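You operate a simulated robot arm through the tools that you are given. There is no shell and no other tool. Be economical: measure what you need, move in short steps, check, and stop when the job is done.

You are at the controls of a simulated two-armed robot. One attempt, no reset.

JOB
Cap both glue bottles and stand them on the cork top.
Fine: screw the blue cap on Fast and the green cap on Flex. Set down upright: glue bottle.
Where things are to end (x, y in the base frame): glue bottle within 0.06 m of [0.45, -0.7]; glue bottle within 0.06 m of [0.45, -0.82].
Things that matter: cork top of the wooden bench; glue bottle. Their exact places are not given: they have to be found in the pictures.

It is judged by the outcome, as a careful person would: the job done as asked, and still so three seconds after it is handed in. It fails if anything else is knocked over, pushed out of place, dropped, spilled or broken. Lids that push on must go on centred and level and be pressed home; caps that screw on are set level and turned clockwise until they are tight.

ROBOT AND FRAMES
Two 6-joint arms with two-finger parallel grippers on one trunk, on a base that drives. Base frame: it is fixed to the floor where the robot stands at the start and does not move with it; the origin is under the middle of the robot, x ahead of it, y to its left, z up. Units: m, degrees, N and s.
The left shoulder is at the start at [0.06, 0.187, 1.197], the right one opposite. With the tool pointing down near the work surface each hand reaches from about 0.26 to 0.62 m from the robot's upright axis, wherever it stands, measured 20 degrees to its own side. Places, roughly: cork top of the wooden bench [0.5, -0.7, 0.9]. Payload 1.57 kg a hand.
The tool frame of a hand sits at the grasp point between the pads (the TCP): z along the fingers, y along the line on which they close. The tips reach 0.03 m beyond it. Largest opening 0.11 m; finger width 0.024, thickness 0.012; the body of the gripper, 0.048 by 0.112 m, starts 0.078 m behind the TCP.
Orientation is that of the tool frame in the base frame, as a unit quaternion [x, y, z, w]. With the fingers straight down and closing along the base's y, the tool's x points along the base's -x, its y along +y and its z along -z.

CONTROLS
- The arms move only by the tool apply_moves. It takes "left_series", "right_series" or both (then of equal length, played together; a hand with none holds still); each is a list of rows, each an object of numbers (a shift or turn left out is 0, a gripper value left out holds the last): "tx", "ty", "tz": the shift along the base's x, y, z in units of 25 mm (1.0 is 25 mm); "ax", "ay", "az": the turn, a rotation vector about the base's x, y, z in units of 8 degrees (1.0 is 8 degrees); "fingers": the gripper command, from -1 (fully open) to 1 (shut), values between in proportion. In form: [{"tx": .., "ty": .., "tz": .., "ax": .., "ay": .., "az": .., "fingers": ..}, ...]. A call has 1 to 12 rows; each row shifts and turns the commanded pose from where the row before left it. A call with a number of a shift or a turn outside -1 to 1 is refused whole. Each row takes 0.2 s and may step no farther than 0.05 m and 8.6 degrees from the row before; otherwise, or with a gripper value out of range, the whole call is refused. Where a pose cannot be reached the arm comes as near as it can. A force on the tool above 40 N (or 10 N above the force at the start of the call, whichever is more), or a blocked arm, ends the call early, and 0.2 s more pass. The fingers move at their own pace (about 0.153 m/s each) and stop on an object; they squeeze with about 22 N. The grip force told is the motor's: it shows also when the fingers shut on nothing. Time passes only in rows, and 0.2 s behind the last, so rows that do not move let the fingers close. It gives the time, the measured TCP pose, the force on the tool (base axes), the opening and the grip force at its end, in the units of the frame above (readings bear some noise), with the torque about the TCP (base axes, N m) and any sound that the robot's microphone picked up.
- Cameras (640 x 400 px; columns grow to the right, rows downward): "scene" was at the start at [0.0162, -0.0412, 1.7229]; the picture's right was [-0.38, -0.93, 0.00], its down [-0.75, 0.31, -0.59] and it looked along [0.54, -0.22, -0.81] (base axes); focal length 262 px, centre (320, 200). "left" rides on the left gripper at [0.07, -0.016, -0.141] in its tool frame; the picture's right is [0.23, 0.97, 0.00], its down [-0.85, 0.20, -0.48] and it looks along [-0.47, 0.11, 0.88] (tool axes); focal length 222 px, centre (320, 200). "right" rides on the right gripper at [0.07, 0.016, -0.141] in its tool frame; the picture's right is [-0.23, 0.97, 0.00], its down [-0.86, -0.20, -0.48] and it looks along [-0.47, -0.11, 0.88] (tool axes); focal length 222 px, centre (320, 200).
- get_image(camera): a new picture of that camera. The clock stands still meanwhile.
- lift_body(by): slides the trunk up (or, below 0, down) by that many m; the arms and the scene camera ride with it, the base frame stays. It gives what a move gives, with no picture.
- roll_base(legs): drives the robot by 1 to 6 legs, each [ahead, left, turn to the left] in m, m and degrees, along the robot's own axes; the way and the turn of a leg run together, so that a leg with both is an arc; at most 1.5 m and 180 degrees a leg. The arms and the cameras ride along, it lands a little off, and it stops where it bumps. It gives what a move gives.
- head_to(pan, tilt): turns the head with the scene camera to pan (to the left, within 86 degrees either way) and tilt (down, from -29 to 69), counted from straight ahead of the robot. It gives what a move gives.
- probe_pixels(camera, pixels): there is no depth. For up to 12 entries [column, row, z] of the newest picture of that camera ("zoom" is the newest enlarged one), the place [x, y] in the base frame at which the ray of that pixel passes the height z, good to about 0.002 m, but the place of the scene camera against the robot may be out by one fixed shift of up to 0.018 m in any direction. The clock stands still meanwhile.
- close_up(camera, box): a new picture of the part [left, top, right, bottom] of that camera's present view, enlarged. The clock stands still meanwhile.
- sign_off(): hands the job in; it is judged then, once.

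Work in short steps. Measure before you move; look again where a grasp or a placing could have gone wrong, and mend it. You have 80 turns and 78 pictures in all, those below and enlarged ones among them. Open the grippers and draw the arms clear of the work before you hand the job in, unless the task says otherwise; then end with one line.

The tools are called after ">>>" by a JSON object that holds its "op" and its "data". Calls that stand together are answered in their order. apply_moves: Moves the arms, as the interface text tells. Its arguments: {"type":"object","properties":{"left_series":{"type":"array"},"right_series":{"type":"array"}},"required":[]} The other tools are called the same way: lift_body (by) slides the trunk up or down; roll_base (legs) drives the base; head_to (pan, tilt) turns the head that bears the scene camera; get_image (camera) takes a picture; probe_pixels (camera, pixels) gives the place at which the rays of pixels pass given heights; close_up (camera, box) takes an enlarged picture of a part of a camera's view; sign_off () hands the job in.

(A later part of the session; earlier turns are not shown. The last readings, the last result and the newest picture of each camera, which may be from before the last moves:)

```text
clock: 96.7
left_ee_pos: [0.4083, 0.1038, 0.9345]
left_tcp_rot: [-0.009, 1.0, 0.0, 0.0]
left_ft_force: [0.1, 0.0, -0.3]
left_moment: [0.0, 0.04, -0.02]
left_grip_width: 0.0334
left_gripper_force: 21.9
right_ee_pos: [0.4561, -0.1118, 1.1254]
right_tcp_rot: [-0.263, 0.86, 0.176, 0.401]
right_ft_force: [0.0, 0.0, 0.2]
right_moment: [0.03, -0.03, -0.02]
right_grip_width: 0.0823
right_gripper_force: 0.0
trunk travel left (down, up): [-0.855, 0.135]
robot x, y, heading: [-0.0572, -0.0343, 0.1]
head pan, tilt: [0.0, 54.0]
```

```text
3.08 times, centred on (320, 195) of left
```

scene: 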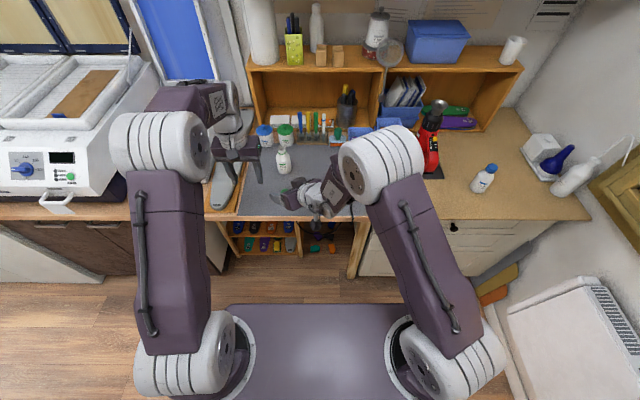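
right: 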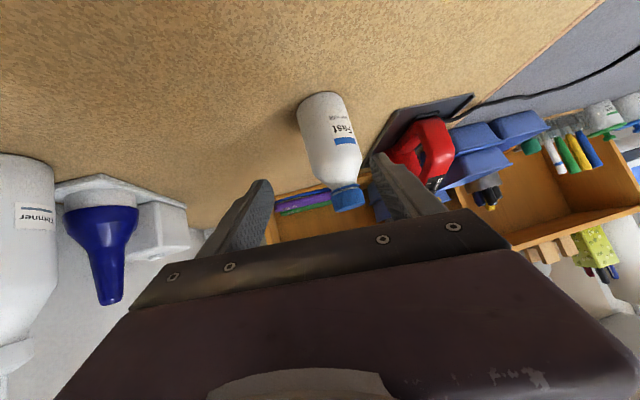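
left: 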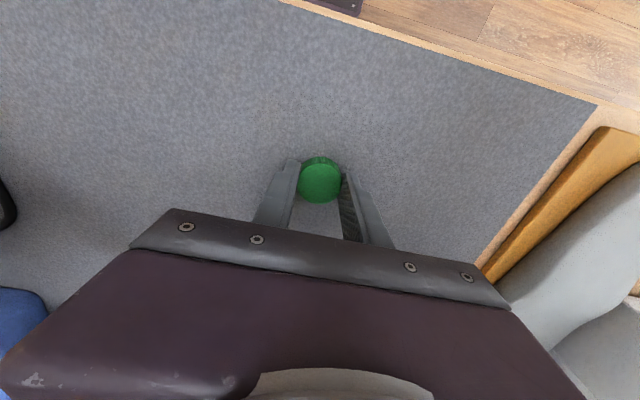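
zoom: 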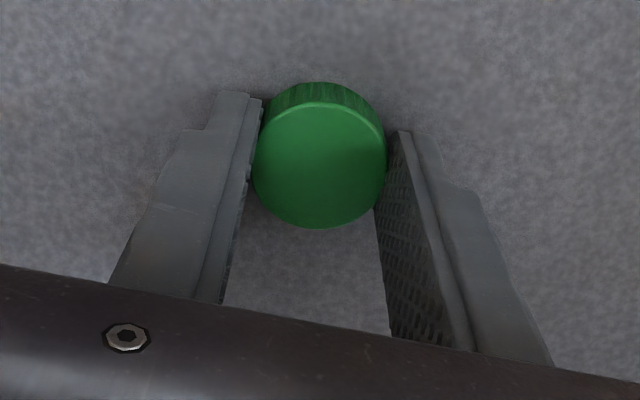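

The green cap is centred on the pads. I lift and wind up, with the right hand still.

>>> {"op": "apply_moves", "data": {"left_series": [{"tz": 1}, {"tz": 1}, {"tz": 1, "az": 1}, {"tz": 1, "az": 1}, {"tz": 1, "az": 1}, {"tz": 1, "az": 1}, {"tz": 1, "az": 1}, {"tz": 1, "az": 1}, {"az": 1, "tz": 1}, {"az": 1, "tz": 1}, {"az": 1}, {"az": 1}]}}

>>> {"op": "apply_moves", "data": {"left_series": [{"az": 1}, {"az": 1}, {"az": 1}, {"az": 1}, {"az": 1}, {"az": 1}, {"az": 1}, {"az": 1}, {}]}}

>>> {"op": "roll_base", "data": {"legs": [[0.025, 0, 0]]}}

>>> {"op": "apply_moves", "data": {"left_series": [{"tx": 1, "ty": 0.1}, {"tx": 1, "ty": 0.1}, {"tx": 1, "ty": 0.1}, {"tx": 1, "ty": 0.1}]}}

>>> {"op": "get_image", "data": {"camera": "left"}}

```text
clock: 99.3
left_ee_pos: [0.4069, 0.1062, 1.1822]
left_tcp_rot: [-0.651, 0.759, 0.0, 0.0]
left_ft_force: [0.1, 0.0, -0.9]
left_moment: [0.0, 0.01, 0.04]
left_grip_width: 0.0334
left_gripper_force: 22.1
right_ee_pos: [0.4557, -0.1113, 1.1259]
right_tcp_rot: [-0.263, 0.86, 0.175, 0.4]
right_ft_force: [0.4, -0.3, 0.9]
right_moment: [0.0, 0.01, 0.02]
right_grip_width: 0.0824
right_gripper_force: 0.0
trunk travel left (down, up): [-0.855, 0.135]
robot x, y, heading: [-0.0589, -0.0363, 0.2]
head pan, tilt: [0.0, 54.0]
```

```text
clock: 101.3
left_ee_pos: [0.4074, 0.1056, 1.1824]
left_tcp_rot: [0.954, -0.3, 0.0, 0.0]
left_ft_force: [1.0, 1.1, 0.7]
left_moment: [0.01, -0.02, -0.03]
left_grip_width: 0.0333
left_gripper_force: 22.1
right_ee_pos: [0.4551, -0.1114, 1.1253]
right_tcp_rot: [-0.262, 0.86, 0.175, 0.401]
right_ft_force: [-0.1, 0.3, 0.5]
right_moment: [-0.01, 0.01, -0.03]
right_grip_width: 0.0826
right_gripper_force: 0.2
trunk travel left (down, up): [-0.855, 0.135]
robot x, y, heading: [-0.0573, -0.0403, 0.6]
head pan, tilt: [0.0, 54.0]
```

```text
clock: 102.1
left_ee_pos: [0.4259, 0.1055, 1.1868]
left_tcp_rot: [0.954, -0.3, 0.003, 0.0]
left_ft_force: [0.0, 1.1, 0.2]
left_moment: [0.0, -0.08, 0.01]
left_grip_width: 0.0336
left_gripper_force: 21.8
right_ee_pos: [0.4739, -0.1106, 1.1289]
right_tcp_rot: [-0.264, 0.859, 0.175, 0.402]
right_ft_force: [-0.5, 0.0, 0.4]
right_moment: [-0.01, -0.02, -0.03]
right_grip_width: 0.0824
right_gripper_force: 0.0
trunk travel left (down, up): [-0.855, 0.135]
robot x, y, heading: [-0.0332, -0.0362, 0.1]
head pan, tilt: [0.0, 54.0]
```

```text
clock: 103.1
left_ee_pos: [0.5344, 0.1156, 1.1821]
left_tcp_rot: [0.954, -0.3, -0.001, 0.001]
left_ft_force: [0.5, 0.3, 0.4]
left_moment: [-0.02, 0.02, -0.04]
left_grip_width: 0.0332
left_gripper_force: 21.5
right_ee_pos: [0.4828, -0.1119, 1.1247]
right_tcp_rot: [-0.263, 0.86, 0.176, 0.399]
right_ft_force: [-0.1, -0.1, -0.7]
right_moment: [0.02, 0.02, 0.02]
right_grip_width: 0.0823
right_gripper_force: 0.1
trunk travel left (down, up): [-0.855, 0.135]
robot x, y, heading: [-0.0309, -0.0335, 0.0]
head pan, tilt: [0.0, 54.0]
```

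```text
25 pictures are left
```

left: 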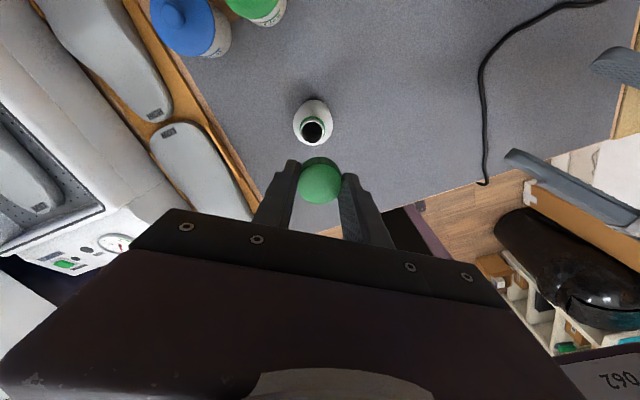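

Flex's mouth is at left (313,130). I probe it and bring the right hand to its pre-grasp near (0.484, 0.068, 1.007).

>>> {"op": "probe_pixels", "data": {"camera": "left", "pixels": [[313, 129.5, 1.03]]}}

>>> {"op": "apply_moves", "data": {"right_series": [{"ty": 0.9, "tz": -0.59, "fingers": -1}, {"ty": 0.9, "tz": -0.59}, {"ty": 0.9, "tz": -0.59}, {"ty": 0.9, "tz": -0.59}, {"ty": 0.9, "tz": -0.59}, {"ty": 0.9, "tz": -0.59}, {"ty": 0.9, "tz": -0.59}, {"ty": 0.9, "tz": -0.59}, {}]}}

>>> {"op": "get_image", "data": {"camera": "right"}}

```text
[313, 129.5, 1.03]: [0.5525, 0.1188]
```

```text
clock: 105.1
left_ee_pos: [0.5322, 0.1157, 1.184]
left_tcp_rot: [0.954, -0.3, 0.0, 0.0]
left_ft_force: [-0.4, 0.6, -0.2]
left_moment: [-0.02, 0.01, 0.01]
left_grip_width: 0.0335
left_gripper_force: 22.4
right_ee_pos: [0.4816, 0.0655, 1.0079]
right_tcp_rot: [-0.266, 0.859, 0.18, 0.398]
right_ft_force: [0.1, -0.4, -0.3]
right_moment: [0.02, 0.01, -0.02]
right_grip_width: 0.1102
right_gripper_force: 0.0
right hand out of reach, approached as far as the arm can: row 8
trunk travel left (down, up): [-0.855, 0.135]
robot x, y, heading: [-0.0295, -0.0341, 0.2]
head pan, tilt: [0.0, 54.0]
```

```text
24 pictures are left
```

right: 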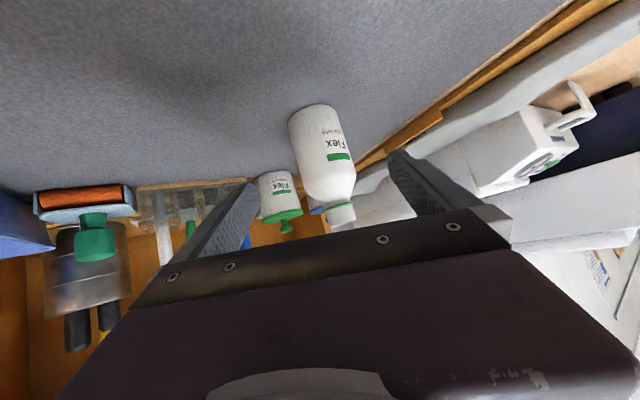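

Flex is between the fingers. I advance along the finger axis to the body and close.

>>> {"op": "apply_moves", "data": {"right_series": [{"tx": 0.61, "ty": 0.52, "tz": -0.63}, {"tx": 0.61, "ty": 0.52, "tz": -0.63}, {"tx": 0.61, "ty": 0.52, "tz": -0.63}, {"tx": 0.61, "ty": 0.52, "tz": -0.63}, {}]}}

>>> {"op": "get_image", "data": {"camera": "right"}}

```text
clock: 106.3
left_ee_pos: [0.5318, 0.1165, 1.1848]
left_tcp_rot: [0.954, -0.3, 0.0, 0.0]
left_ft_force: [0.4, 0.0, 0.1]
left_moment: [0.02, -0.02, 0.02]
left_grip_width: 0.0335
left_gripper_force: 22.4
right_ee_pos: [0.5448, 0.1151, 0.9444]
right_tcp_rot: [-0.263, 0.86, 0.175, 0.4]
right_ft_force: [0.2, -0.6, -0.5]
right_moment: [-0.01, 0.0, 0.0]
right_grip_width: 0.11
right_gripper_force: 0.0
trunk travel left (down, up): [-0.855, 0.135]
robot x, y, heading: [-0.0293, -0.0381, 0.3]
head pan, tilt: [0.0, 54.0]
```

```text
23 pictures are left
```

right: 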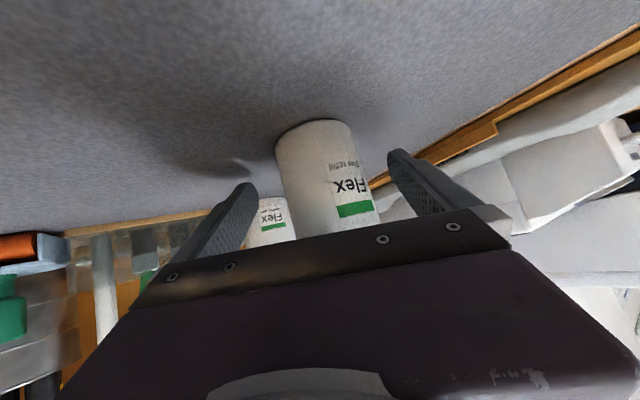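

Flex is centred between the fingers; I close on it, slide it 10 mm toward the robot for left-arm reach, and then look from the left hand.

>>> {"op": "apply_moves", "data": {"right_series": [{"fingers": 1}, {}, {}, {}, {"tx": -0.4}, {}]}}

>>> {"op": "get_image", "data": {"camera": "left"}}

>>> {"op": "close_up", "data": {"camera": "left", "box": [260, 80, 380, 210]}}

```text
clock: 107.7
left_ee_pos: [0.5328, 0.1145, 1.1849]
left_tcp_rot: [0.954, -0.3, -0.001, -0.001]
left_ft_force: [0.2, 0.4, -0.3]
left_moment: [-0.01, 0.03, -0.03]
left_grip_width: 0.0334
left_gripper_force: 22.1
right_ee_pos: [0.5342, 0.1151, 0.9446]
right_tcp_rot: [-0.263, 0.86, 0.176, 0.4]
right_ft_force: [0.7, -0.1, 5.2]
right_moment: [-0.16, -0.23, 0.01]
right_grip_width: 0.0602
right_gripper_force: 22.3
trunk travel left (down, up): [-0.855, 0.135]
robot x, y, heading: [-0.0331, -0.0358, 0.4]
head pan, tilt: [0.0, 54.0]
```

```text
22 pictures are left
```

left: 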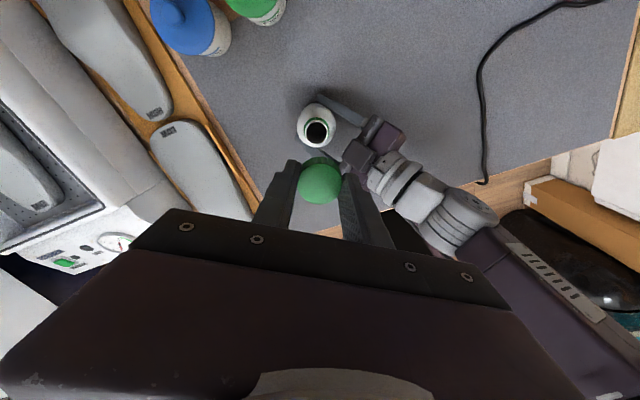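

```text
3.08 times, centred on (320, 145) of left
```

zoom: 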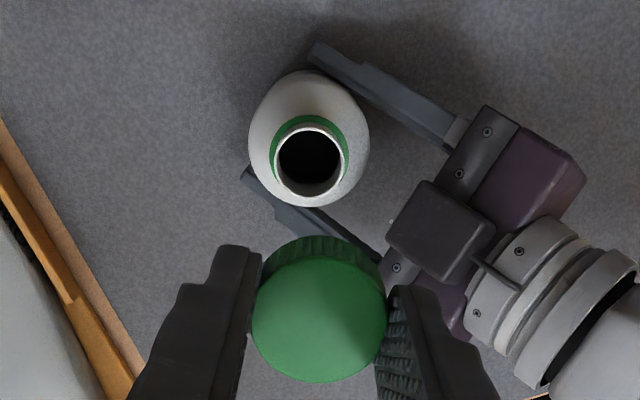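

Mouth centre at zoom (310,160), cap top at (319,316). Probing both.

>>> {"op": "probe_pixels", "data": {"camera": "zoom", "pixels": [[310, 160, 1.03], [310, 160, 1.025], [310, 160, 1.035], [319, 316, 1.17], [319, 316, 1.168]]}}

```text
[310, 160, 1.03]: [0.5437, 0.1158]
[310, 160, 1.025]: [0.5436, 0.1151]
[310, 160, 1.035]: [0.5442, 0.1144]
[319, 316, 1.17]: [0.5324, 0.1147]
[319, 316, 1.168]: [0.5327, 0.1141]
```

The cap needs +11 mm in x. I lower it to TCP z about 1.09 and check again.

>>> {"op": "apply_moves", "data": {"left_series": [{"tz": -0.8, "tx": 0.1}, {"tz": -0.8, "tx": 0.1}, {"tz": -0.8, "tx": 0.1}, {"tz": -0.8, "tx": 0.1}, {"tz": -0.6, "tx": 0.05, "ty": 0.02}, {}]}}

>>> {"op": "get_image", "data": {"camera": "left"}}

>>> {"op": "close_up", "data": {"camera": "left", "box": [240, 100, 400, 230]}}

```text
clock: 109.1
left_ee_pos: [0.5442, 0.1148, 1.0885]
left_tcp_rot: [0.954, -0.3, 0.0, -0.001]
left_ft_force: [0.9, -0.3, -0.6]
left_moment: [0.02, 0.0, 0.01]
left_grip_width: 0.0331
left_gripper_force: 21.8
right_ee_pos: [0.5348, 0.1146, 0.944]
right_tcp_rot: [-0.263, 0.86, 0.176, 0.4]
right_ft_force: [2.6, -0.3, 7.1]
right_moment: [-0.19, -0.33, 0.06]
right_grip_width: 0.0601
right_gripper_force: 21.8
trunk travel left (down, up): [-0.855, 0.135]
robot x, y, heading: [-0.0307, -0.0363, 0.4]
head pan, tilt: [0.0, 54.0]
```

```text
20 pictures are left
```

left: 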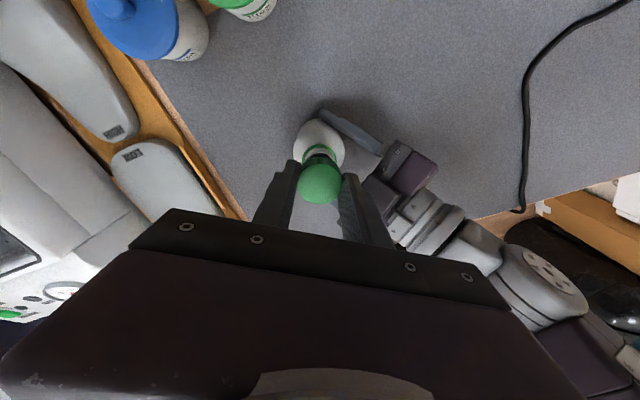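

```text
3.08 times, centred on (320, 165) of left
```

zoom: 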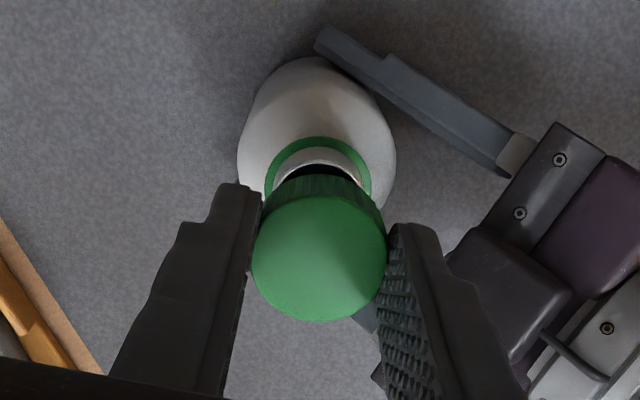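

Laterally aligned (collar centre 318, cap 319). I check the depth by probing the far rim and the cap's centre.

>>> {"op": "probe_pixels", "data": {"camera": "zoom", "pixels": [[318, 147, 1.03], [318, 161, 1.03], [319, 258, 1.073], [251, 258, 1.073], [387, 258, 1.073]]}}

```text
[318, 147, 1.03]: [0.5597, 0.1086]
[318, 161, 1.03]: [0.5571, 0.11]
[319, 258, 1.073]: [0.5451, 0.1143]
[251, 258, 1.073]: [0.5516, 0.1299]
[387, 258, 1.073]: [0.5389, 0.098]
```

Mouth centre (0.545, 0.1146) and cap (0.545, 0.114) coincide. I lower to contact and start turning clockwise.

>>> {"op": "apply_moves", "data": {"left_series": [{"tz": -0.4}, {"tz": -0.4}, {"tz": -0.15}, {"tz": -0.06}, {}]}}

```text
clock: 110.3
left_ee_pos: [0.5436, 0.1173, 1.0633]
left_tcp_rot: [0.954, -0.3, 0.001, 0.0]
left_ft_force: [0.0, 0.3, -0.1]
left_moment: [0.0, -0.02, 0.01]
left_grip_width: 0.0336
left_gripper_force: 22.6
right_ee_pos: [0.5348, 0.1144, 0.9453]
right_tcp_rot: [-0.263, 0.86, 0.175, 0.4]
right_ft_force: [3.0, -0.1, 8.1]
right_moment: [-0.21, -0.36, 0.03]
right_grip_width: 0.0598
right_gripper_force: 22.1
trunk travel left (down, up): [-0.855, 0.135]
robot x, y, heading: [-0.0298, -0.0375, 0.2]
head pan, tilt: [0.0, 54.0]
```

No contact yet at 1.063. I keep lowering in 1.5–2 mm steps.

>>> {"op": "apply_moves", "data": {"left_series": [{"tz": -0.07}, {"tz": -0.06}, {}]}}

```text
clock: 111.1
left_ee_pos: [0.5434, 0.1164, 1.0622]
left_tcp_rot: [0.954, -0.3, 0.001, 0.0]
left_ft_force: [-4.7, 0.3, 19.7]
left_moment: [-0.01, 0.49, -0.01]
left_grip_width: 0.0335
left_gripper_force: 22.0
right_ee_pos: [0.5351, 0.1147, 0.9454]
right_tcp_rot: [-0.263, 0.86, 0.175, 0.401]
right_ft_force: [12.4, 2.7, -0.3]
right_moment: [-0.29, -0.6, 0.18]
right_grip_width: 0.06
right_gripper_force: 22.0
trunk travel left (down, up): [-0.855, 0.135]
robot x, y, heading: [-0.0338, -0.0419, 0.4]
head pan, tilt: [0.0, 54.0]
```

Contact at 20 N, slightly one-sided (-x side), with a push toward -x. I ease the press, shift 1 mm toward -x, and turn clockwise.

>>> {"op": "apply_moves", "data": {"left_series": [{"tz": 0.06}, {"tx": -0.04}, {"tz": -0.03, "az": -1}, {"az": -1}, {"az": -1}, {"az": -1}, {"az": -1}, {}]}}

```text
clock: 112.9
left_ee_pos: [0.5424, 0.116, 1.0602]
left_tcp_rot: [0.794, -0.609, 0.0, -0.001]
left_ft_force: [-1.2, -2.7, 1.9]
left_moment: [-0.09, 0.09, 0.01]
left_grip_width: 0.0337
left_gripper_force: 22.0
right_ee_pos: [0.535, 0.1145, 0.9454]
right_tcp_rot: [-0.263, 0.86, 0.175, 0.4]
right_ft_force: [3.4, 0.8, 6.4]
right_moment: [-0.4, -0.14, 0.05]
right_grip_width: 0.0598
right_gripper_force: 22.0
trunk travel left (down, up): [-0.855, 0.135]
robot x, y, heading: [-0.0318, -0.0342, 0.4]
head pan, tilt: [0.0, 54.0]
```

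Seated and turning with small forces. I continue clockwise with a small descent.

>>> {"op": "apply_moves", "data": {"left_series": [{"az": -1, "tz": -0.008}, {"az": -1, "tz": -0.008}, {"az": -1, "tz": -0.008}, {"az": -1, "tz": -0.008}, {"az": -1, "tz": -0.008}, {"az": -1, "tz": -0.008}, {"az": -1, "tz": -0.008}, {"az": -1, "tz": -0.008}, {"az": -1, "tz": -0.008}, {"az": -1, "tz": -0.008}]}}

>>> {"op": "apply_moves", "data": {"left_series": [{"az": -1, "tz": -0.008}, {"az": -1, "tz": -0.008}, {"az": -1, "tz": -0.008}, {"az": -1, "tz": -0.008}, {"az": -1, "tz": -0.008}, {"az": -1, "tz": -0.008}, {"az": -1, "tz": -0.008}, {"az": -1, "tz": -0.008}]}}

>>> {"op": "close_up", "data": {"camera": "left", "box": [240, 90, 400, 220]}}

```text
clock: 115.1
left_ee_pos: [0.5421, 0.1182, 1.06]
left_tcp_rot: [-0.215, 0.977, 0.0, 0.0]
left_ft_force: [-2.5, -4.1, 1.5]
left_moment: [-0.1, 0.04, 0.0]
left_grip_width: 0.0333
left_gripper_force: 21.5
right_ee_pos: [0.5348, 0.1149, 0.9437]
right_tcp_rot: [-0.264, 0.86, 0.176, 0.401]
right_ft_force: [2.3, 2.5, 4.7]
right_moment: [-0.45, 0.05, 0.02]
right_grip_width: 0.059
right_gripper_force: 21.5
trunk travel left (down, up): [-0.855, 0.135]
robot x, y, heading: [-0.0281, -0.0361, 0.1]
head pan, tilt: [0.0, 54.0]
```

```text
clock: 116.9
left_ee_pos: [0.5438, 0.1167, 1.0576]
left_tcp_rot: [0.335, 0.942, 0.001, 0.0]
left_ft_force: [0.1, -0.8, -0.3]
left_moment: [0.01, -0.02, -0.03]
left_grip_width: 0.0333
left_gripper_force: 22.3
right_ee_pos: [0.5349, 0.1145, 0.945]
right_tcp_rot: [-0.263, 0.86, 0.176, 0.401]
right_ft_force: [1.5, -0.9, 7.3]
right_moment: [-0.13, -0.38, 0.0]
right_grip_width: 0.0591
right_gripper_force: 22.4
trunk travel left (down, up): [-0.855, 0.135]
robot x, y, heading: [-0.0324, -0.033, 0.1]
head pan, tilt: [0.0, 54.0]
```

```text
3.08 times, centred on (320, 155) of left
```

zoom: 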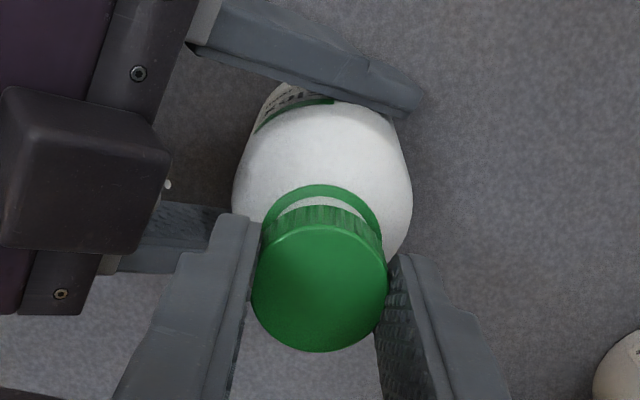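

Well centred, with a small gap still at the collar. I turn on to the end of the wrist range, then release and rewind.

>>> {"op": "apply_moves", "data": {"left_series": [{"az": -1, "tz": -0.005}, {"az": -1, "tz": -0.005}, {"az": -1, "tz": -0.005}, {"az": -1, "tz": -0.005}, {"az": -1, "tz": -0.005}, {"az": -1, "tz": -0.005}, {"az": -1, "tz": -0.005}]}}

>>> {"op": "apply_moves", "data": {"left_series": [{"az": -1, "tz": -0.004}, {"az": -1, "tz": -0.004}, {"az": -1, "tz": -0.004}, {"az": -1, "tz": -0.004}, {"az": -1, "tz": -0.004}, {"az": -1, "tz": -0.004}, {"az": -1, "tz": -0.004}, {}]}}

>>> {"op": "apply_moves", "data": {"left_series": [{"fingers": -0.1}, {}, {"tz": 0.6, "az": 1}, {"tz": 0.6, "az": 1}, {"az": 1}, {"az": 1}, {"az": 1}, {"az": 1}, {"az": 1}, {"az": 1}, {"az": 1}, {"az": 1}]}}

>>> {"op": "apply_moves", "data": {"left_series": [{"az": 1}, {"az": 1}, {"az": 1}, {"az": 1}, {"az": 1}, {"az": 1}, {"az": 1}, {"az": 1}, {"az": 1}, {"az": 1}, {"az": 1}, {"az": 1}]}}

>>> {"op": "apply_moves", "data": {"left_series": [{"az": 1}, {"az": 1}, {"az": 1}, {"az": 1}, {"az": 1}, {"az": 1}, {"az": 1}, {"az": 1}, {"az": 1}, {"az": 1}, {"az": 1}, {"az": 1}]}}

>>> {"op": "close_up", "data": {"camera": "left", "box": [240, 90, 400, 220]}}

```text
clock: 118.5
left_ee_pos: [0.5436, 0.1155, 1.0567]
left_tcp_rot: [0.737, 0.676, 0.001, 0.0]
left_ft_force: [-0.3, -0.4, -0.2]
left_moment: [0.04, 0.0, 0.0]
left_grip_width: 0.0331
left_gripper_force: 22.4
right_ee_pos: [0.5342, 0.1151, 0.9457]
right_tcp_rot: [-0.264, 0.86, 0.176, 0.401]
right_ft_force: [2.8, -1.2, 7.3]
right_moment: [-0.22, -0.37, -0.01]
right_grip_width: 0.0589
right_gripper_force: 22.4
trunk travel left (down, up): [-0.855, 0.135]
robot x, y, heading: [-0.0319, -0.0381, 0.5]
head pan, tilt: [0.0, 54.0]
```

```text
clock: 120.3
left_ee_pos: [0.544, 0.1154, 1.0555]
left_tcp_rot: [0.968, 0.251, 0.0, 0.0]
left_ft_force: [3.0, -0.8, -0.5]
left_moment: [-0.04, -0.05, -0.02]
left_grip_width: 0.0334
left_gripper_force: 21.6
right_ee_pos: [0.535, 0.1146, 0.9448]
right_tcp_rot: [-0.263, 0.86, 0.176, 0.4]
right_ft_force: [1.1, -2.0, 9.4]
right_moment: [-0.33, -0.5, 0.01]
right_grip_width: 0.0586
right_gripper_force: 22.2
trunk travel left (down, up): [-0.855, 0.135]
robot x, y, heading: [-0.032, -0.036, 0.2]
head pan, tilt: [0.0, 54.0]
```

```text
clock: 122.9
left_ee_pos: [0.5437, 0.1157, 1.0866]
left_tcp_rot: [0.579, 0.816, 0.0, -0.001]
left_ft_force: [0.5, 0.2, -0.4]
left_moment: [0.03, -0.02, -0.01]
left_grip_width: 0.0605
left_gripper_force: 0.0
right_ee_pos: [0.5352, 0.1144, 0.9453]
right_tcp_rot: [-0.263, 0.86, 0.175, 0.401]
right_ft_force: [3.3, -1.1, 7.8]
right_moment: [-0.25, -0.28, 0.01]
right_grip_width: 0.0586
right_gripper_force: 22.0
trunk travel left (down, up): [-0.855, 0.135]
robot x, y, heading: [-0.0292, -0.0331, -0.1]
head pan, tilt: [0.0, 54.0]
```

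```text
clock: 125.5
left_ee_pos: [0.5432, 0.1167, 1.0864]
left_tcp_rot: [-0.218, 0.976, 0.001, 0.001]
left_ft_force: [-0.2, -0.2, 0.9]
left_moment: [0.0, -0.01, 0.01]
left_grip_width: 0.0603
left_gripper_force: 0.0
right_ee_pos: [0.5346, 0.1143, 0.9442]
right_tcp_rot: [-0.263, 0.86, 0.176, 0.401]
right_ft_force: [2.3, -2.5, 7.1]
right_moment: [-0.26, -0.26, 0.02]
right_grip_width: 0.0585
right_gripper_force: 21.8
trunk travel left (down, up): [-0.855, 0.135]
robot x, y, heading: [-0.032, -0.0354, 0.4]
head pan, tilt: [0.0, 54.0]
```

```text
clock: 128.1
left_ee_pos: [0.5435, 0.1165, 1.0882]
left_tcp_rot: [0.871, -0.491, 0.001, -0.001]
left_ft_force: [0.2, -0.1, -0.4]
left_moment: [0.02, 0.02, 0.03]
left_grip_width: 0.0607
left_gripper_force: 0.0
right_ee_pos: [0.534, 0.1149, 0.9447]
right_tcp_rot: [-0.264, 0.86, 0.176, 0.4]
right_ft_force: [2.4, -2.7, 7.2]
right_moment: [-0.24, -0.26, 0.01]
right_grip_width: 0.0584
right_gripper_force: 21.9
trunk travel left (down, up): [-0.855, 0.135]
robot x, y, heading: [-0.0318, -0.0334, 0.2]
head pan, tilt: [0.0, 54.0]
```

```text
3.08 times, centred on (320, 155) of left
```

zoom: 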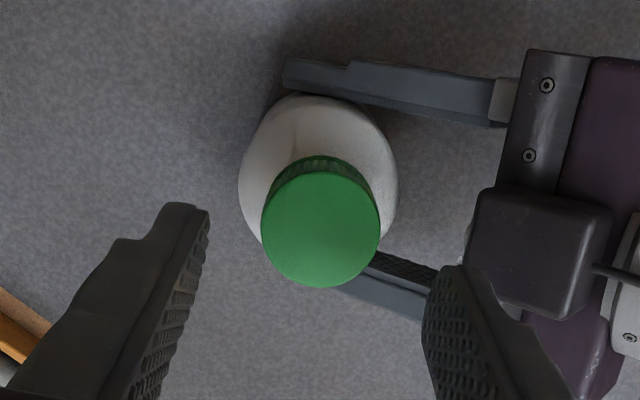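

The cap is level and centred. I descend, regrip and continue clockwise.

>>> {"op": "apply_moves", "data": {"left_series": [{"tz": -0.6}, {"tz": -0.65}, {"fingers": 1}, {}, {}, {"az": -1, "tz": -0.003}, {"az": -1, "tz": -0.003}, {"az": -1, "tz": -0.003}, {"az": -1, "tz": -0.003}, {"az": -1, "tz": -0.003}, {"az": -1, "tz": -0.003}, {"az": -1, "tz": -0.003}]}}

>>> {"op": "apply_moves", "data": {"left_series": [{"az": -1, "tz": -0.003}, {"az": -1, "tz": -0.003}, {"az": -1, "tz": -0.003}, {"az": -1, "tz": -0.003}, {"az": -1, "tz": -0.003}, {"az": -1, "tz": -0.003}, {"az": -1, "tz": -0.003}, {"az": -1, "tz": -0.003}]}}

>>> {"op": "apply_moves", "data": {"left_series": [{"az": -1, "tz": -0.003}, {"az": -1, "tz": -0.003}, {"az": -1, "tz": -0.003}, {"az": -1, "tz": -0.003}, {"az": -1, "tz": -0.003}, {"az": -1, "tz": -0.003}, {"az": -1, "tz": -0.003}, {"az": -1, "tz": -0.003}]}}

```text
clock: 130.7
left_ee_pos: [0.5434, 0.1153, 1.0551]
left_tcp_rot: [-0.537, 0.844, 0.0, 0.0]
left_ft_force: [4.0, -5.0, -1.1]
left_moment: [-0.42, 0.27, 0.05]
left_grip_width: 0.0332
left_gripper_force: 22.0
right_ee_pos: [0.535, 0.1137, 0.9455]
right_tcp_rot: [-0.264, 0.86, 0.176, 0.401]
right_ft_force: [-3.3, 2.4, 5.4]
right_moment: [-0.43, -0.75, -0.04]
right_grip_width: 0.0582
right_gripper_force: 22.1
trunk travel left (down, up): [-0.855, 0.135]
robot x, y, heading: [-0.0323, -0.0374, 0.2]
head pan, tilt: [0.0, 54.0]
```

```text
clock: 132.5
left_ee_pos: [0.5425, 0.116, 1.0527]
left_tcp_rot: [-0.008, 1.0, 0.0, 0.0]
left_ft_force: [2.5, -15.0, 5.6]
left_moment: [-0.52, 0.39, 0.02]
left_grip_width: 0.0336
left_gripper_force: 22.1
right_ee_pos: [0.5348, 0.113, 0.9436]
right_tcp_rot: [-0.263, 0.86, 0.175, 0.4]
right_ft_force: [-2.0, 14.5, -5.7]
right_moment: [-1.17, -0.62, 0.02]
right_grip_width: 0.0589
right_gripper_force: 22.1
trunk travel left (down, up): [-0.855, 0.135]
robot x, y, heading: [-0.0309, -0.0395, 0.1]
head pan, tilt: [0.0, 54.0]
```

```text
clock: 134.3
left_ee_pos: [0.5424, 0.1172, 1.0518]
left_tcp_rot: [0.523, 0.852, -0.001, -0.001]
left_ft_force: [-2.8, -10.8, 7.2]
left_moment: [-0.33, 0.36, 0.02]
left_grip_width: 0.0336
left_gripper_force: 22.2
right_ee_pos: [0.5353, 0.1143, 0.9442]
right_tcp_rot: [-0.262, 0.861, 0.175, 0.4]
right_ft_force: [1.8, 10.7, -7.5]
right_moment: [-0.85, -0.06, 0.06]
right_grip_width: 0.0601
right_gripper_force: 21.5
trunk travel left (down, up): [-0.855, 0.135]
robot x, y, heading: [-0.0312, -0.0369, 0.1]
head pan, tilt: [0.0, 54.0]
```

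Side load is -11 N in y, so I relieve it with a small -y shift and keep turning, watching for the torque rise.

>>> {"op": "apply_moves", "data": {"left_series": [{"ty": -0.05, "az": -1}, {"az": -1}, {"az": -1}, {"az": -1}, {"az": -1}]}}

>>> {"op": "apply_moves", "data": {"left_series": [{"az": -1}, {"az": -1}, {"az": -1}, {"az": -1}]}}

>>> {"op": "close_up", "data": {"camera": "left", "box": [260, 120, 380, 220]}}

```text
clock: 135.5
left_ee_pos: [0.5441, 0.1159, 1.052]
left_tcp_rot: [0.783, 0.622, 0.0, -0.001]
left_ft_force: [-5.2, -1.1, 1.9]
left_moment: [0.21, 0.47, 0.02]
left_grip_width: 0.0335
left_gripper_force: 21.8
right_ee_pos: [0.5362, 0.1146, 0.9449]
right_tcp_rot: [-0.263, 0.861, 0.175, 0.4]
right_ft_force: [4.3, 0.9, -1.4]
right_moment: [-0.3, 0.02, 0.02]
right_grip_width: 0.0593
right_gripper_force: 21.8
trunk travel left (down, up): [-0.855, 0.135]
robot x, y, heading: [-0.0338, -0.032, 0.2]
head pan, tilt: [0.0, 54.0]
```

```text
clock: 136.5
left_ee_pos: [0.5448, 0.1155, 1.0519]
left_tcp_rot: [0.924, 0.382, 0.0, 0.001]
left_ft_force: [-6.1, -1.2, 0.0]
left_moment: [-0.1, 0.65, 0.02]
left_grip_width: 0.0335
left_gripper_force: 21.6
right_ee_pos: [0.5358, 0.1156, 0.9438]
right_tcp_rot: [-0.263, 0.86, 0.176, 0.401]
right_ft_force: [5.9, 1.2, -0.1]
right_moment: [-0.12, -0.01, -0.01]
right_grip_width: 0.0587
right_gripper_force: 21.8
trunk travel left (down, up): [-0.855, 0.135]
robot x, y, heading: [-0.0332, -0.0389, 0.1]
head pan, tilt: [0.0, 54.0]
```

```text
4.00 times, centred on (320, 170) of left
```

zoom: 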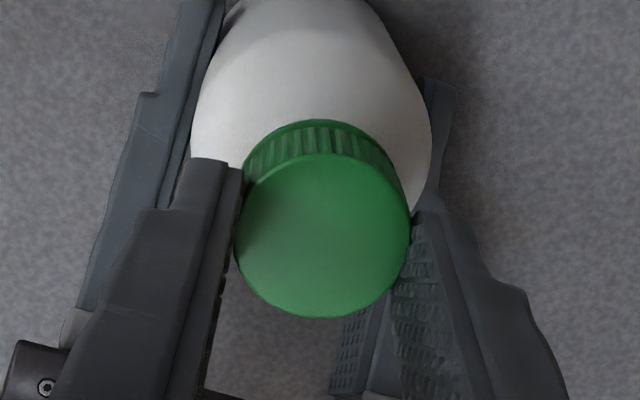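

The cap is nearly on the collar. I turn further while the wrist allows, looking for the torque.

>>> {"op": "apply_moves", "data": {"left_series": [{"tx": -0.02, "az": -1}, {"az": -1}, {"az": -1}]}}

>>> {"op": "apply_moves", "data": {"left_series": [{"az": -1}, {"az": -0.8}]}}

```text
clock: 137.3
left_ee_pos: [0.5433, 0.1155, 1.0524]
left_tcp_rot: [0.984, 0.181, 0.0, 0.0]
left_ft_force: [2.1, -1.8, -2.5]
left_moment: [0.06, -0.02, 0.39]
left_grip_width: 0.0335
left_gripper_force: 22.0
right_ee_pos: [0.5348, 0.1138, 0.9451]
right_tcp_rot: [-0.263, 0.86, 0.176, 0.401]
right_ft_force: [-0.3, 0.7, 3.9]
right_moment: [-0.29, -0.51, -0.33]
right_grip_width: 0.0585
right_gripper_force: 22.3
trunk travel left (down, up): [-0.855, 0.135]
robot x, y, heading: [-0.0306, -0.0374, 0.3]
head pan, tilt: [0.0, 54.0]
```

```text
clock: 137.9
left_ee_pos: [0.5429, 0.1153, 1.0523]
left_tcp_rot: [0.998, 0.057, -0.001, 0.0]
left_ft_force: [1.6, -3.2, -0.4]
left_moment: [-0.02, 0.06, 0.44]
left_grip_width: 0.0337
left_gripper_force: 22.0
right_ee_pos: [0.5348, 0.1151, 0.9446]
right_tcp_rot: [-0.264, 0.86, 0.176, 0.401]
right_ft_force: [0.0, 3.8, 3.5]
right_moment: [-0.5, -0.43, -0.42]
right_grip_width: 0.0584
right_gripper_force: 21.7
trunk travel left (down, up): [-0.855, 0.135]
robot x, y, heading: [-0.0298, -0.0376, 0.5]
head pan, tilt: [0.0, 54.0]
```

Torque reached 0.44 Nm, so the green cap is tight. I release, raise the left hand clear, lift Flex 10 cm and drive over with a wide clearance from Fast.

>>> {"op": "apply_moves", "data": {"left_series": [{"fingers": -0.1}, {}, {"tz": 1}, {"tz": 1}, {"tz": 1}, {"tz": 1}, {"tz": 1, "tx": -0.8, "ty": 0.5}, {"tz": 1, "tx": -0.8, "ty": 0.6}, {"tx": -0.8, "ty": 0.6}, {"tx": -0.8, "ty": 0.6}, {"tx": -0.8, "ty": 0.6}, {}]}}

>>> {"op": "apply_moves", "data": {"right_series": [{"tz": 0.4}, {"tz": 0.8}, {"tz": 0.8}, {"tz": 0.8}, {"tz": 0.8}, {"tz": 0.4}, {}]}}

>>> {"op": "roll_base", "data": {"legs": [[-0.228, 0, 0], [0, -0.5785, 0], [0, 0, -35.2]]}}

>>> {"op": "head_to", "data": {"pan": 5, "tilt": 52}}

>>> {"op": "get_image", "data": {"camera": "scene"}}

```text
clock: 140.5
left_ee_pos: [0.4389, 0.1548, 1.2003]
left_tcp_rot: [0.998, 0.062, 0.0, -0.006]
left_ft_force: [-0.4, 0.1, 0.3]
left_moment: [0.02, -0.04, -0.03]
left_grip_width: 0.0607
left_gripper_force: 0.0
left hand out of reach, approached as far as the arm can: row 9, 10, 11
right_ee_pos: [0.5354, 0.1153, 0.9441]
right_tcp_rot: [-0.263, 0.86, 0.175, 0.4]
right_ft_force: [-1.1, -0.3, 4.7]
right_moment: [-0.17, -0.07, -0.03]
right_grip_width: 0.058
right_gripper_force: 21.9
trunk travel left (down, up): [-0.855, 0.135]
robot x, y, heading: [-0.0312, -0.0383, 0.1]
head pan, tilt: [0.0, 54.0]
```

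```text
clock: 142.1
left_ee_pos: [0.4408, 0.1559, 1.2012]
left_tcp_rot: [0.998, 0.063, -0.001, -0.005]
left_ft_force: [-0.8, 0.0, 0.2]
left_moment: [0.01, -0.03, -0.01]
left_grip_width: 0.0605
left_gripper_force: 0.0
right_ee_pos: [0.5344, 0.1162, 1.0439]
right_tcp_rot: [-0.264, 0.86, 0.176, 0.4]
right_ft_force: [-0.6, 0.1, -2.7]
right_moment: [-0.02, 0.01, -0.02]
right_grip_width: 0.0581
right_gripper_force: 21.8
trunk travel left (down, up): [-0.855, 0.135]
robot x, y, heading: [-0.035, -0.0311, 0.5]
head pan, tilt: [0.0, 54.0]
```

```text
clock: 148.4
left_ee_pos: [0.2391, -0.7269, 1.2007]
left_tcp_rot: [0.972, -0.236, 0.001, -0.005]
left_ft_force: [0.6, 0.1, 0.1]
left_moment: [0.0, 0.02, 0.01]
left_grip_width: 0.0603
left_gripper_force: 0.2
right_ee_pos: [0.2946, -0.8131, 1.0449]
right_tcp_rot: [0.003, 0.9, 0.048, 0.434]
right_ft_force: [0.1, 0.1, -2.2]
right_moment: [0.01, 0.04, -0.03]
right_grip_width: 0.0579
right_gripper_force: 22.2
trunk travel left (down, up): [-0.855, 0.135]
robot x, y, heading: [-0.2557, -0.6177, -33.9]
head pan, tilt: [0.0, 54.0]
```

```text
clock: 149.0
left_ee_pos: [0.2382, -0.7276, 1.2019]
left_tcp_rot: [0.972, -0.235, 0.001, -0.006]
left_ft_force: [-0.2, -0.5, 0.0]
left_moment: [0.01, 0.03, -0.02]
left_grip_width: 0.0606
left_gripper_force: 0.1
right_ee_pos: [0.2965, -0.8125, 1.0445]
right_tcp_rot: [0.003, 0.9, 0.05, 0.434]
right_ft_force: [-0.3, 0.0, -3.2]
right_moment: [-0.02, 0.03, 0.02]
right_grip_width: 0.0579
right_gripper_force: 22.0
trunk travel left (down, up): [-0.855, 0.135]
robot x, y, heading: [-0.2583, -0.6178, -34.1]
head pan, tilt: [5.0, 52.0]
```

```text
15 pictures are left
```

scene: 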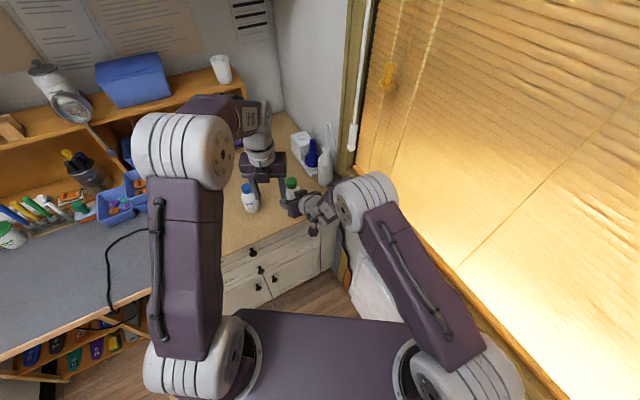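

Flex is held near (0.304, -0.816) in base coordinates. I drive straight along +x by 14.5 cm to the target line, keeping about 12 cm from Fast.

>>> {"op": "roll_base", "data": {"legs": [[0.1224, 0.0787, 0]]}}

>>> {"op": "get_image", "data": {"camera": "right"}}

>>> {"op": "close_up", "data": {"camera": "scene", "box": [180, 130, 360, 265]}}

```text
clock: 150.4
left_ee_pos: [0.3815, -0.7273, 1.2029]
left_tcp_rot: [0.972, -0.234, 0.002, -0.006]
left_ft_force: [-0.2, -0.7, -0.5]
left_moment: [-0.01, -0.05, -0.01]
left_grip_width: 0.0602
left_gripper_force: 0.1
right_ee_pos: [0.4386, -0.812, 1.0462]
right_tcp_rot: [0.002, 0.899, 0.05, 0.435]
right_ft_force: [-0.5, 1.0, -3.0]
right_moment: [0.0, -0.02, -0.04]
right_grip_width: 0.0577
right_gripper_force: 22.0
trunk travel left (down, up): [-0.855, 0.135]
robot x, y, heading: [-0.1113, -0.6217, -33.8]
head pan, tilt: [5.0, 52.0]
```

```text
14 pictures are left
```

right: 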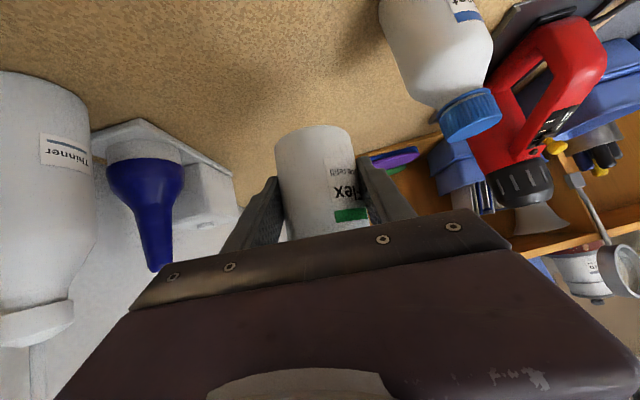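

```text
2.96 times, centred on (270, 198) of scene
```

zoom: 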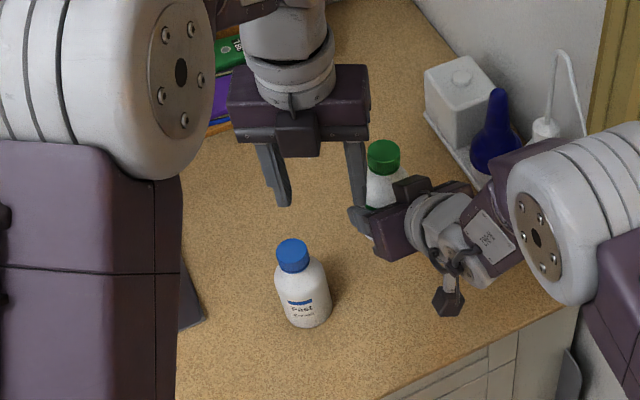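

Flex is over about (0.446, -0.816) with Fast clear. I lower it to the cork.

>>> {"op": "apply_moves", "data": {"right_series": [{"tz": -0.8}, {"tz": -0.8}, {"tz": -0.8}, {"tz": -0.8}, {"tz": -0.5}, {"tz": -0.16}, {}]}}

>>> {"op": "apply_moves", "data": {"right_series": [{"tz": -0.08}, {"tz": -0.06}, {}]}}

```text
clock: 152.0
left_ee_pos: [0.3834, -0.7275, 1.2019]
left_tcp_rot: [0.972, -0.233, 0.001, -0.005]
left_ft_force: [0.1, -0.2, 0.7]
left_moment: [-0.01, -0.02, -0.02]
left_grip_width: 0.0607
left_gripper_force: 0.1
right_ee_pos: [0.4399, -0.8114, 0.947]
right_tcp_rot: [0.001, 0.899, 0.05, 0.434]
right_ft_force: [-0.3, 0.0, -2.5]
right_moment: [0.03, 0.05, -0.03]
right_grip_width: 0.0577
right_gripper_force: 22.3
trunk travel left (down, up): [-0.855, 0.135]
robot x, y, heading: [-0.1137, -0.6185, -33.9]
head pan, tilt: [5.0, 52.0]
```

```text
clock: 152.8
left_ee_pos: [0.384, -0.7276, 1.2011]
left_tcp_rot: [0.972, -0.233, 0.003, -0.005]
left_ft_force: [-0.4, -0.1, -0.1]
left_moment: [-0.02, -0.04, 0.01]
left_grip_width: 0.0606
left_gripper_force: 0.0
right_ee_pos: [0.4393, -0.8118, 0.9458]
right_tcp_rot: [0.0, 0.899, 0.051, 0.435]
right_ft_force: [1.2, -1.1, 1.7]
right_moment: [-0.16, -0.02, 0.02]
right_grip_width: 0.0579
right_gripper_force: 22.0
trunk travel left (down, up): [-0.855, 0.135]
robot x, y, heading: [-0.1163, -0.6194, -33.9]
head pan, tilt: [5.0, 52.0]
```

Supported. I open, withdraw along the finger axis, and then back the base straight off along -x.

>>> {"op": "apply_moves", "data": {"right_series": [{"fingers": -0.4}, {}, {}, {"tx": -0.62, "ty": -0.07, "tz": 0.49}, {"tx": -0.62, "ty": -0.07, "tz": 0.49}, {"tx": -0.62, "ty": -0.07, "tz": 0.49}, {}]}}

>>> {"op": "roll_base", "data": {"legs": [[-0.124, -0.084, 0]]}}

>>> {"op": "get_image", "data": {"camera": "scene"}}

>>> {"op": "get_image", "data": {"camera": "right"}}

```text
clock: 154.4
left_ee_pos: [0.382, -0.7274, 1.202]
left_tcp_rot: [0.972, -0.233, 0.001, -0.005]
left_ft_force: [0.1, -0.1, 0.4]
left_moment: [0.0, -0.03, -0.02]
left_grip_width: 0.0605
left_gripper_force: 0.0
right_ee_pos: [0.3942, -0.8217, 0.9821]
right_tcp_rot: [-0.001, 0.9, 0.055, 0.433]
right_ft_force: [0.2, 0.2, -0.2]
right_moment: [0.02, 0.01, -0.02]
right_grip_width: 0.077
right_gripper_force: 0.0
right hand out of reach, approached as far as the arm can: row 6
trunk travel left (down, up): [-0.855, 0.135]
robot x, y, heading: [-0.1162, -0.6189, -33.5]
head pan, tilt: [5.0, 52.0]
```

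```text
clock: 155.8
left_ee_pos: [0.2366, -0.7287, 1.2005]
left_tcp_rot: [0.972, -0.233, 0.0, -0.004]
left_ft_force: [1.2, 0.2, -0.3]
left_moment: [-0.05, 0.03, 0.0]
left_grip_width: 0.0606
left_gripper_force: 0.1
right_ee_pos: [0.2483, -0.8223, 0.9803]
right_tcp_rot: [0.0, 0.9, 0.054, 0.433]
right_ft_force: [0.0, -0.6, -0.3]
right_moment: [0.02, 0.0, 0.0]
right_grip_width: 0.0771
right_gripper_force: 0.0
trunk travel left (down, up): [-0.855, 0.135]
robot x, y, heading: [-0.2628, -0.6194, -33.8]
head pan, tilt: [5.0, 52.0]
```

```text
12 pictures are left
```

scene: 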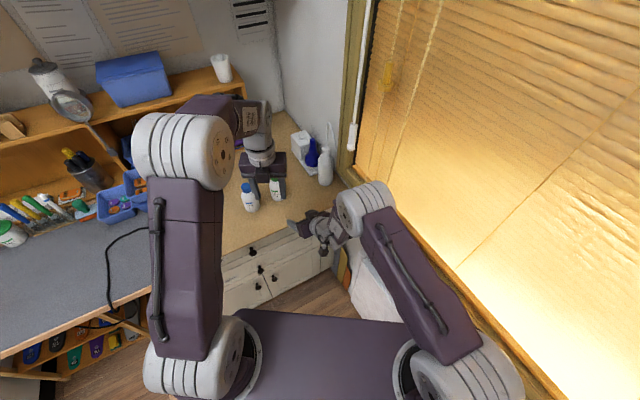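

```text
11 pictures are left
```

right: 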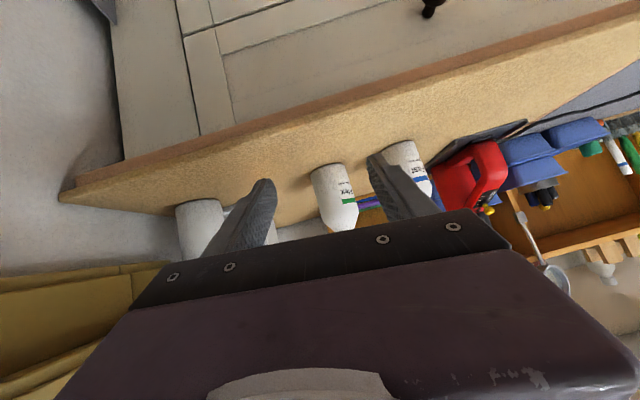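

Both bottles stand. I back off further, open the grippers, and take a last look with position probes.

>>> {"op": "roll_base", "data": {"legs": [[-0.12, -0.08, 0]]}}

>>> {"op": "apply_moves", "data": {"left_series": [{"fingers": -1}, {}, {}], "right_series": [{"fingers": -1}, {}, {}]}}

>>> {"op": "get_image", "data": {"camera": "scene"}}

>>> {"op": "close_up", "data": {"camera": "scene", "box": [200, 100, 360, 220]}}

```text
clock: 157.1
left_ee_pos: [0.0928, -0.7307, 1.2006]
left_tcp_rot: [0.972, -0.235, 0.001, -0.004]
left_ft_force: [0.2, -0.4, 0.2]
left_moment: [-0.01, 0.03, 0.03]
left_grip_width: 0.0604
left_gripper_force: 0.1
right_ee_pos: [0.1052, -0.8229, 0.9799]
right_tcp_rot: [0.001, 0.9, 0.053, 0.432]
right_ft_force: [-0.5, -0.1, -0.7]
right_moment: [-0.01, -0.02, -0.01]
right_grip_width: 0.077
right_gripper_force: 0.0
trunk travel left (down, up): [-0.855, 0.135]
robot x, y, heading: [-0.4087, -0.6182, -33.9]
head pan, tilt: [5.0, 52.0]
```

```text
clock: 157.9
left_ee_pos: [0.0909, -0.7307, 1.2008]
left_tcp_rot: [0.972, -0.234, 0.002, -0.005]
left_ft_force: [-0.1, 0.6, -0.5]
left_moment: [0.02, -0.02, -0.03]
left_grip_width: 0.1101
left_gripper_force: 0.0
right_ee_pos: [0.1024, -0.824, 0.9824]
right_tcp_rot: [0.001, 0.899, 0.053, 0.434]
right_ft_force: [0.1, -0.2, 0.0]
right_moment: [0.02, 0.01, -0.03]
right_grip_width: 0.11
right_gripper_force: 0.0
trunk travel left (down, up): [-0.855, 0.135]
robot x, y, heading: [-0.4068, -0.6241, -34.3]
head pan, tilt: [5.0, 52.0]
```

```text
10 pictures are left
```

scene: 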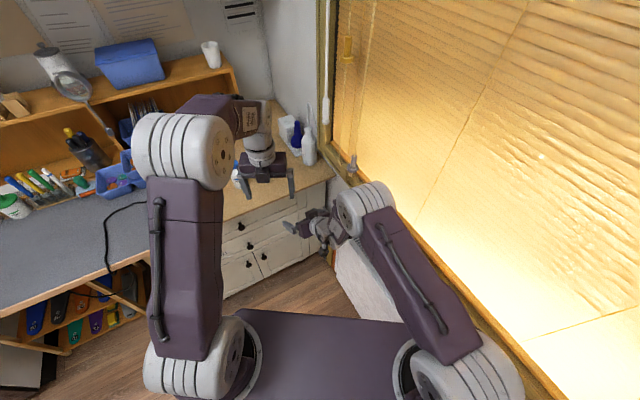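

```text
3.33 times, centred on (280, 160) of scene
```

zoom: 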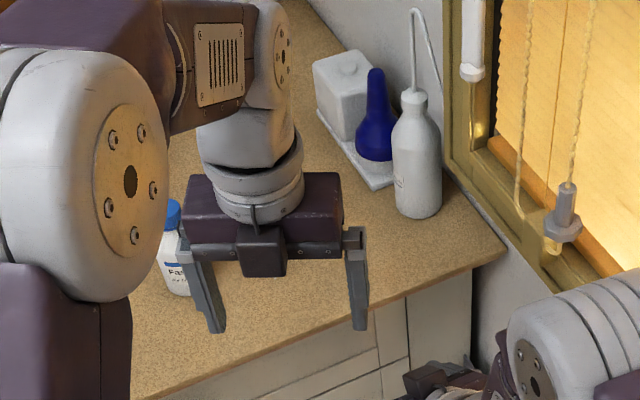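

The left arm blocks the view, so I swing the left hand to its left and look again.

>>> {"op": "apply_moves", "data": {"left_series": [{"tx": 0.5, "ty": 0.8}, {"tx": 0.5, "ty": 0.8}, {"tx": 0.5, "ty": 0.8}, {"tx": 0.5, "ty": 0.8}, {"tx": 0.5, "ty": 0.8}, {"tx": 0.5, "ty": 0.8}, {"tx": 0.5, "ty": 0.8}, {"tx": 0.5, "ty": 0.8}]}}

>>> {"op": "get_image", "data": {"camera": "scene"}}

>>> {"op": "close_up", "data": {"camera": "scene", "box": [200, 100, 360, 220]}}

```text
clock: 159.7
left_ee_pos: [0.0926, -0.7125, 1.1935]
left_tcp_rot: [0.974, -0.227, 0.005, -0.013]
left_ft_force: [0.4, 1.7, -0.9]
left_moment: [0.0, -0.01, 0.02]
left_grip_width: 0.11
left_gripper_force: 0.0
left hand out of reach, approached as far as the arm can: row 1, 2, 3, 4, 5, 6, 7, 8
right_ee_pos: [0.1028, -0.8245, 0.9824]
right_tcp_rot: [0.0, 0.9, 0.054, 0.433]
right_ft_force: [-0.7, -0.4, -1.2]
right_moment: [0.01, 0.01, -0.01]
right_grip_width: 0.1097
right_gripper_force: 0.1
trunk travel left (down, up): [-0.855, 0.135]
robot x, y, heading: [-0.4058, -0.6198, -34.1]
head pan, tilt: [5.0, 52.0]
```

```text
8 pictures are left
```

scene: 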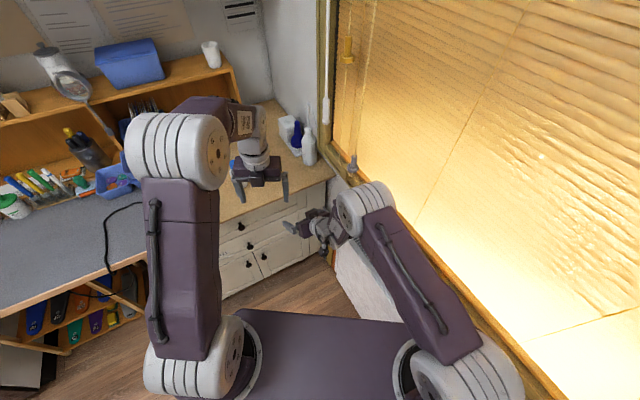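

```text
3.33 times, centred on (280, 160) of scene
5 turns are left
```

zoom: 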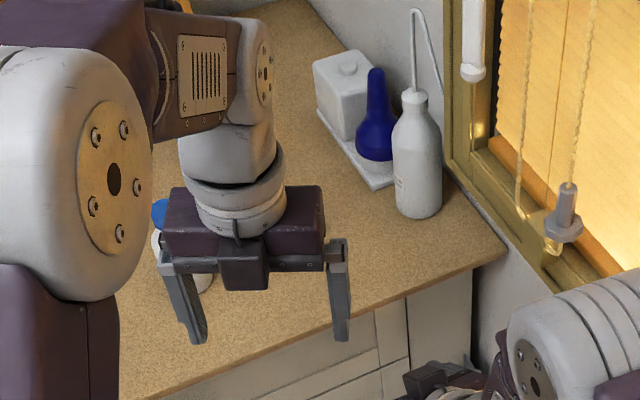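

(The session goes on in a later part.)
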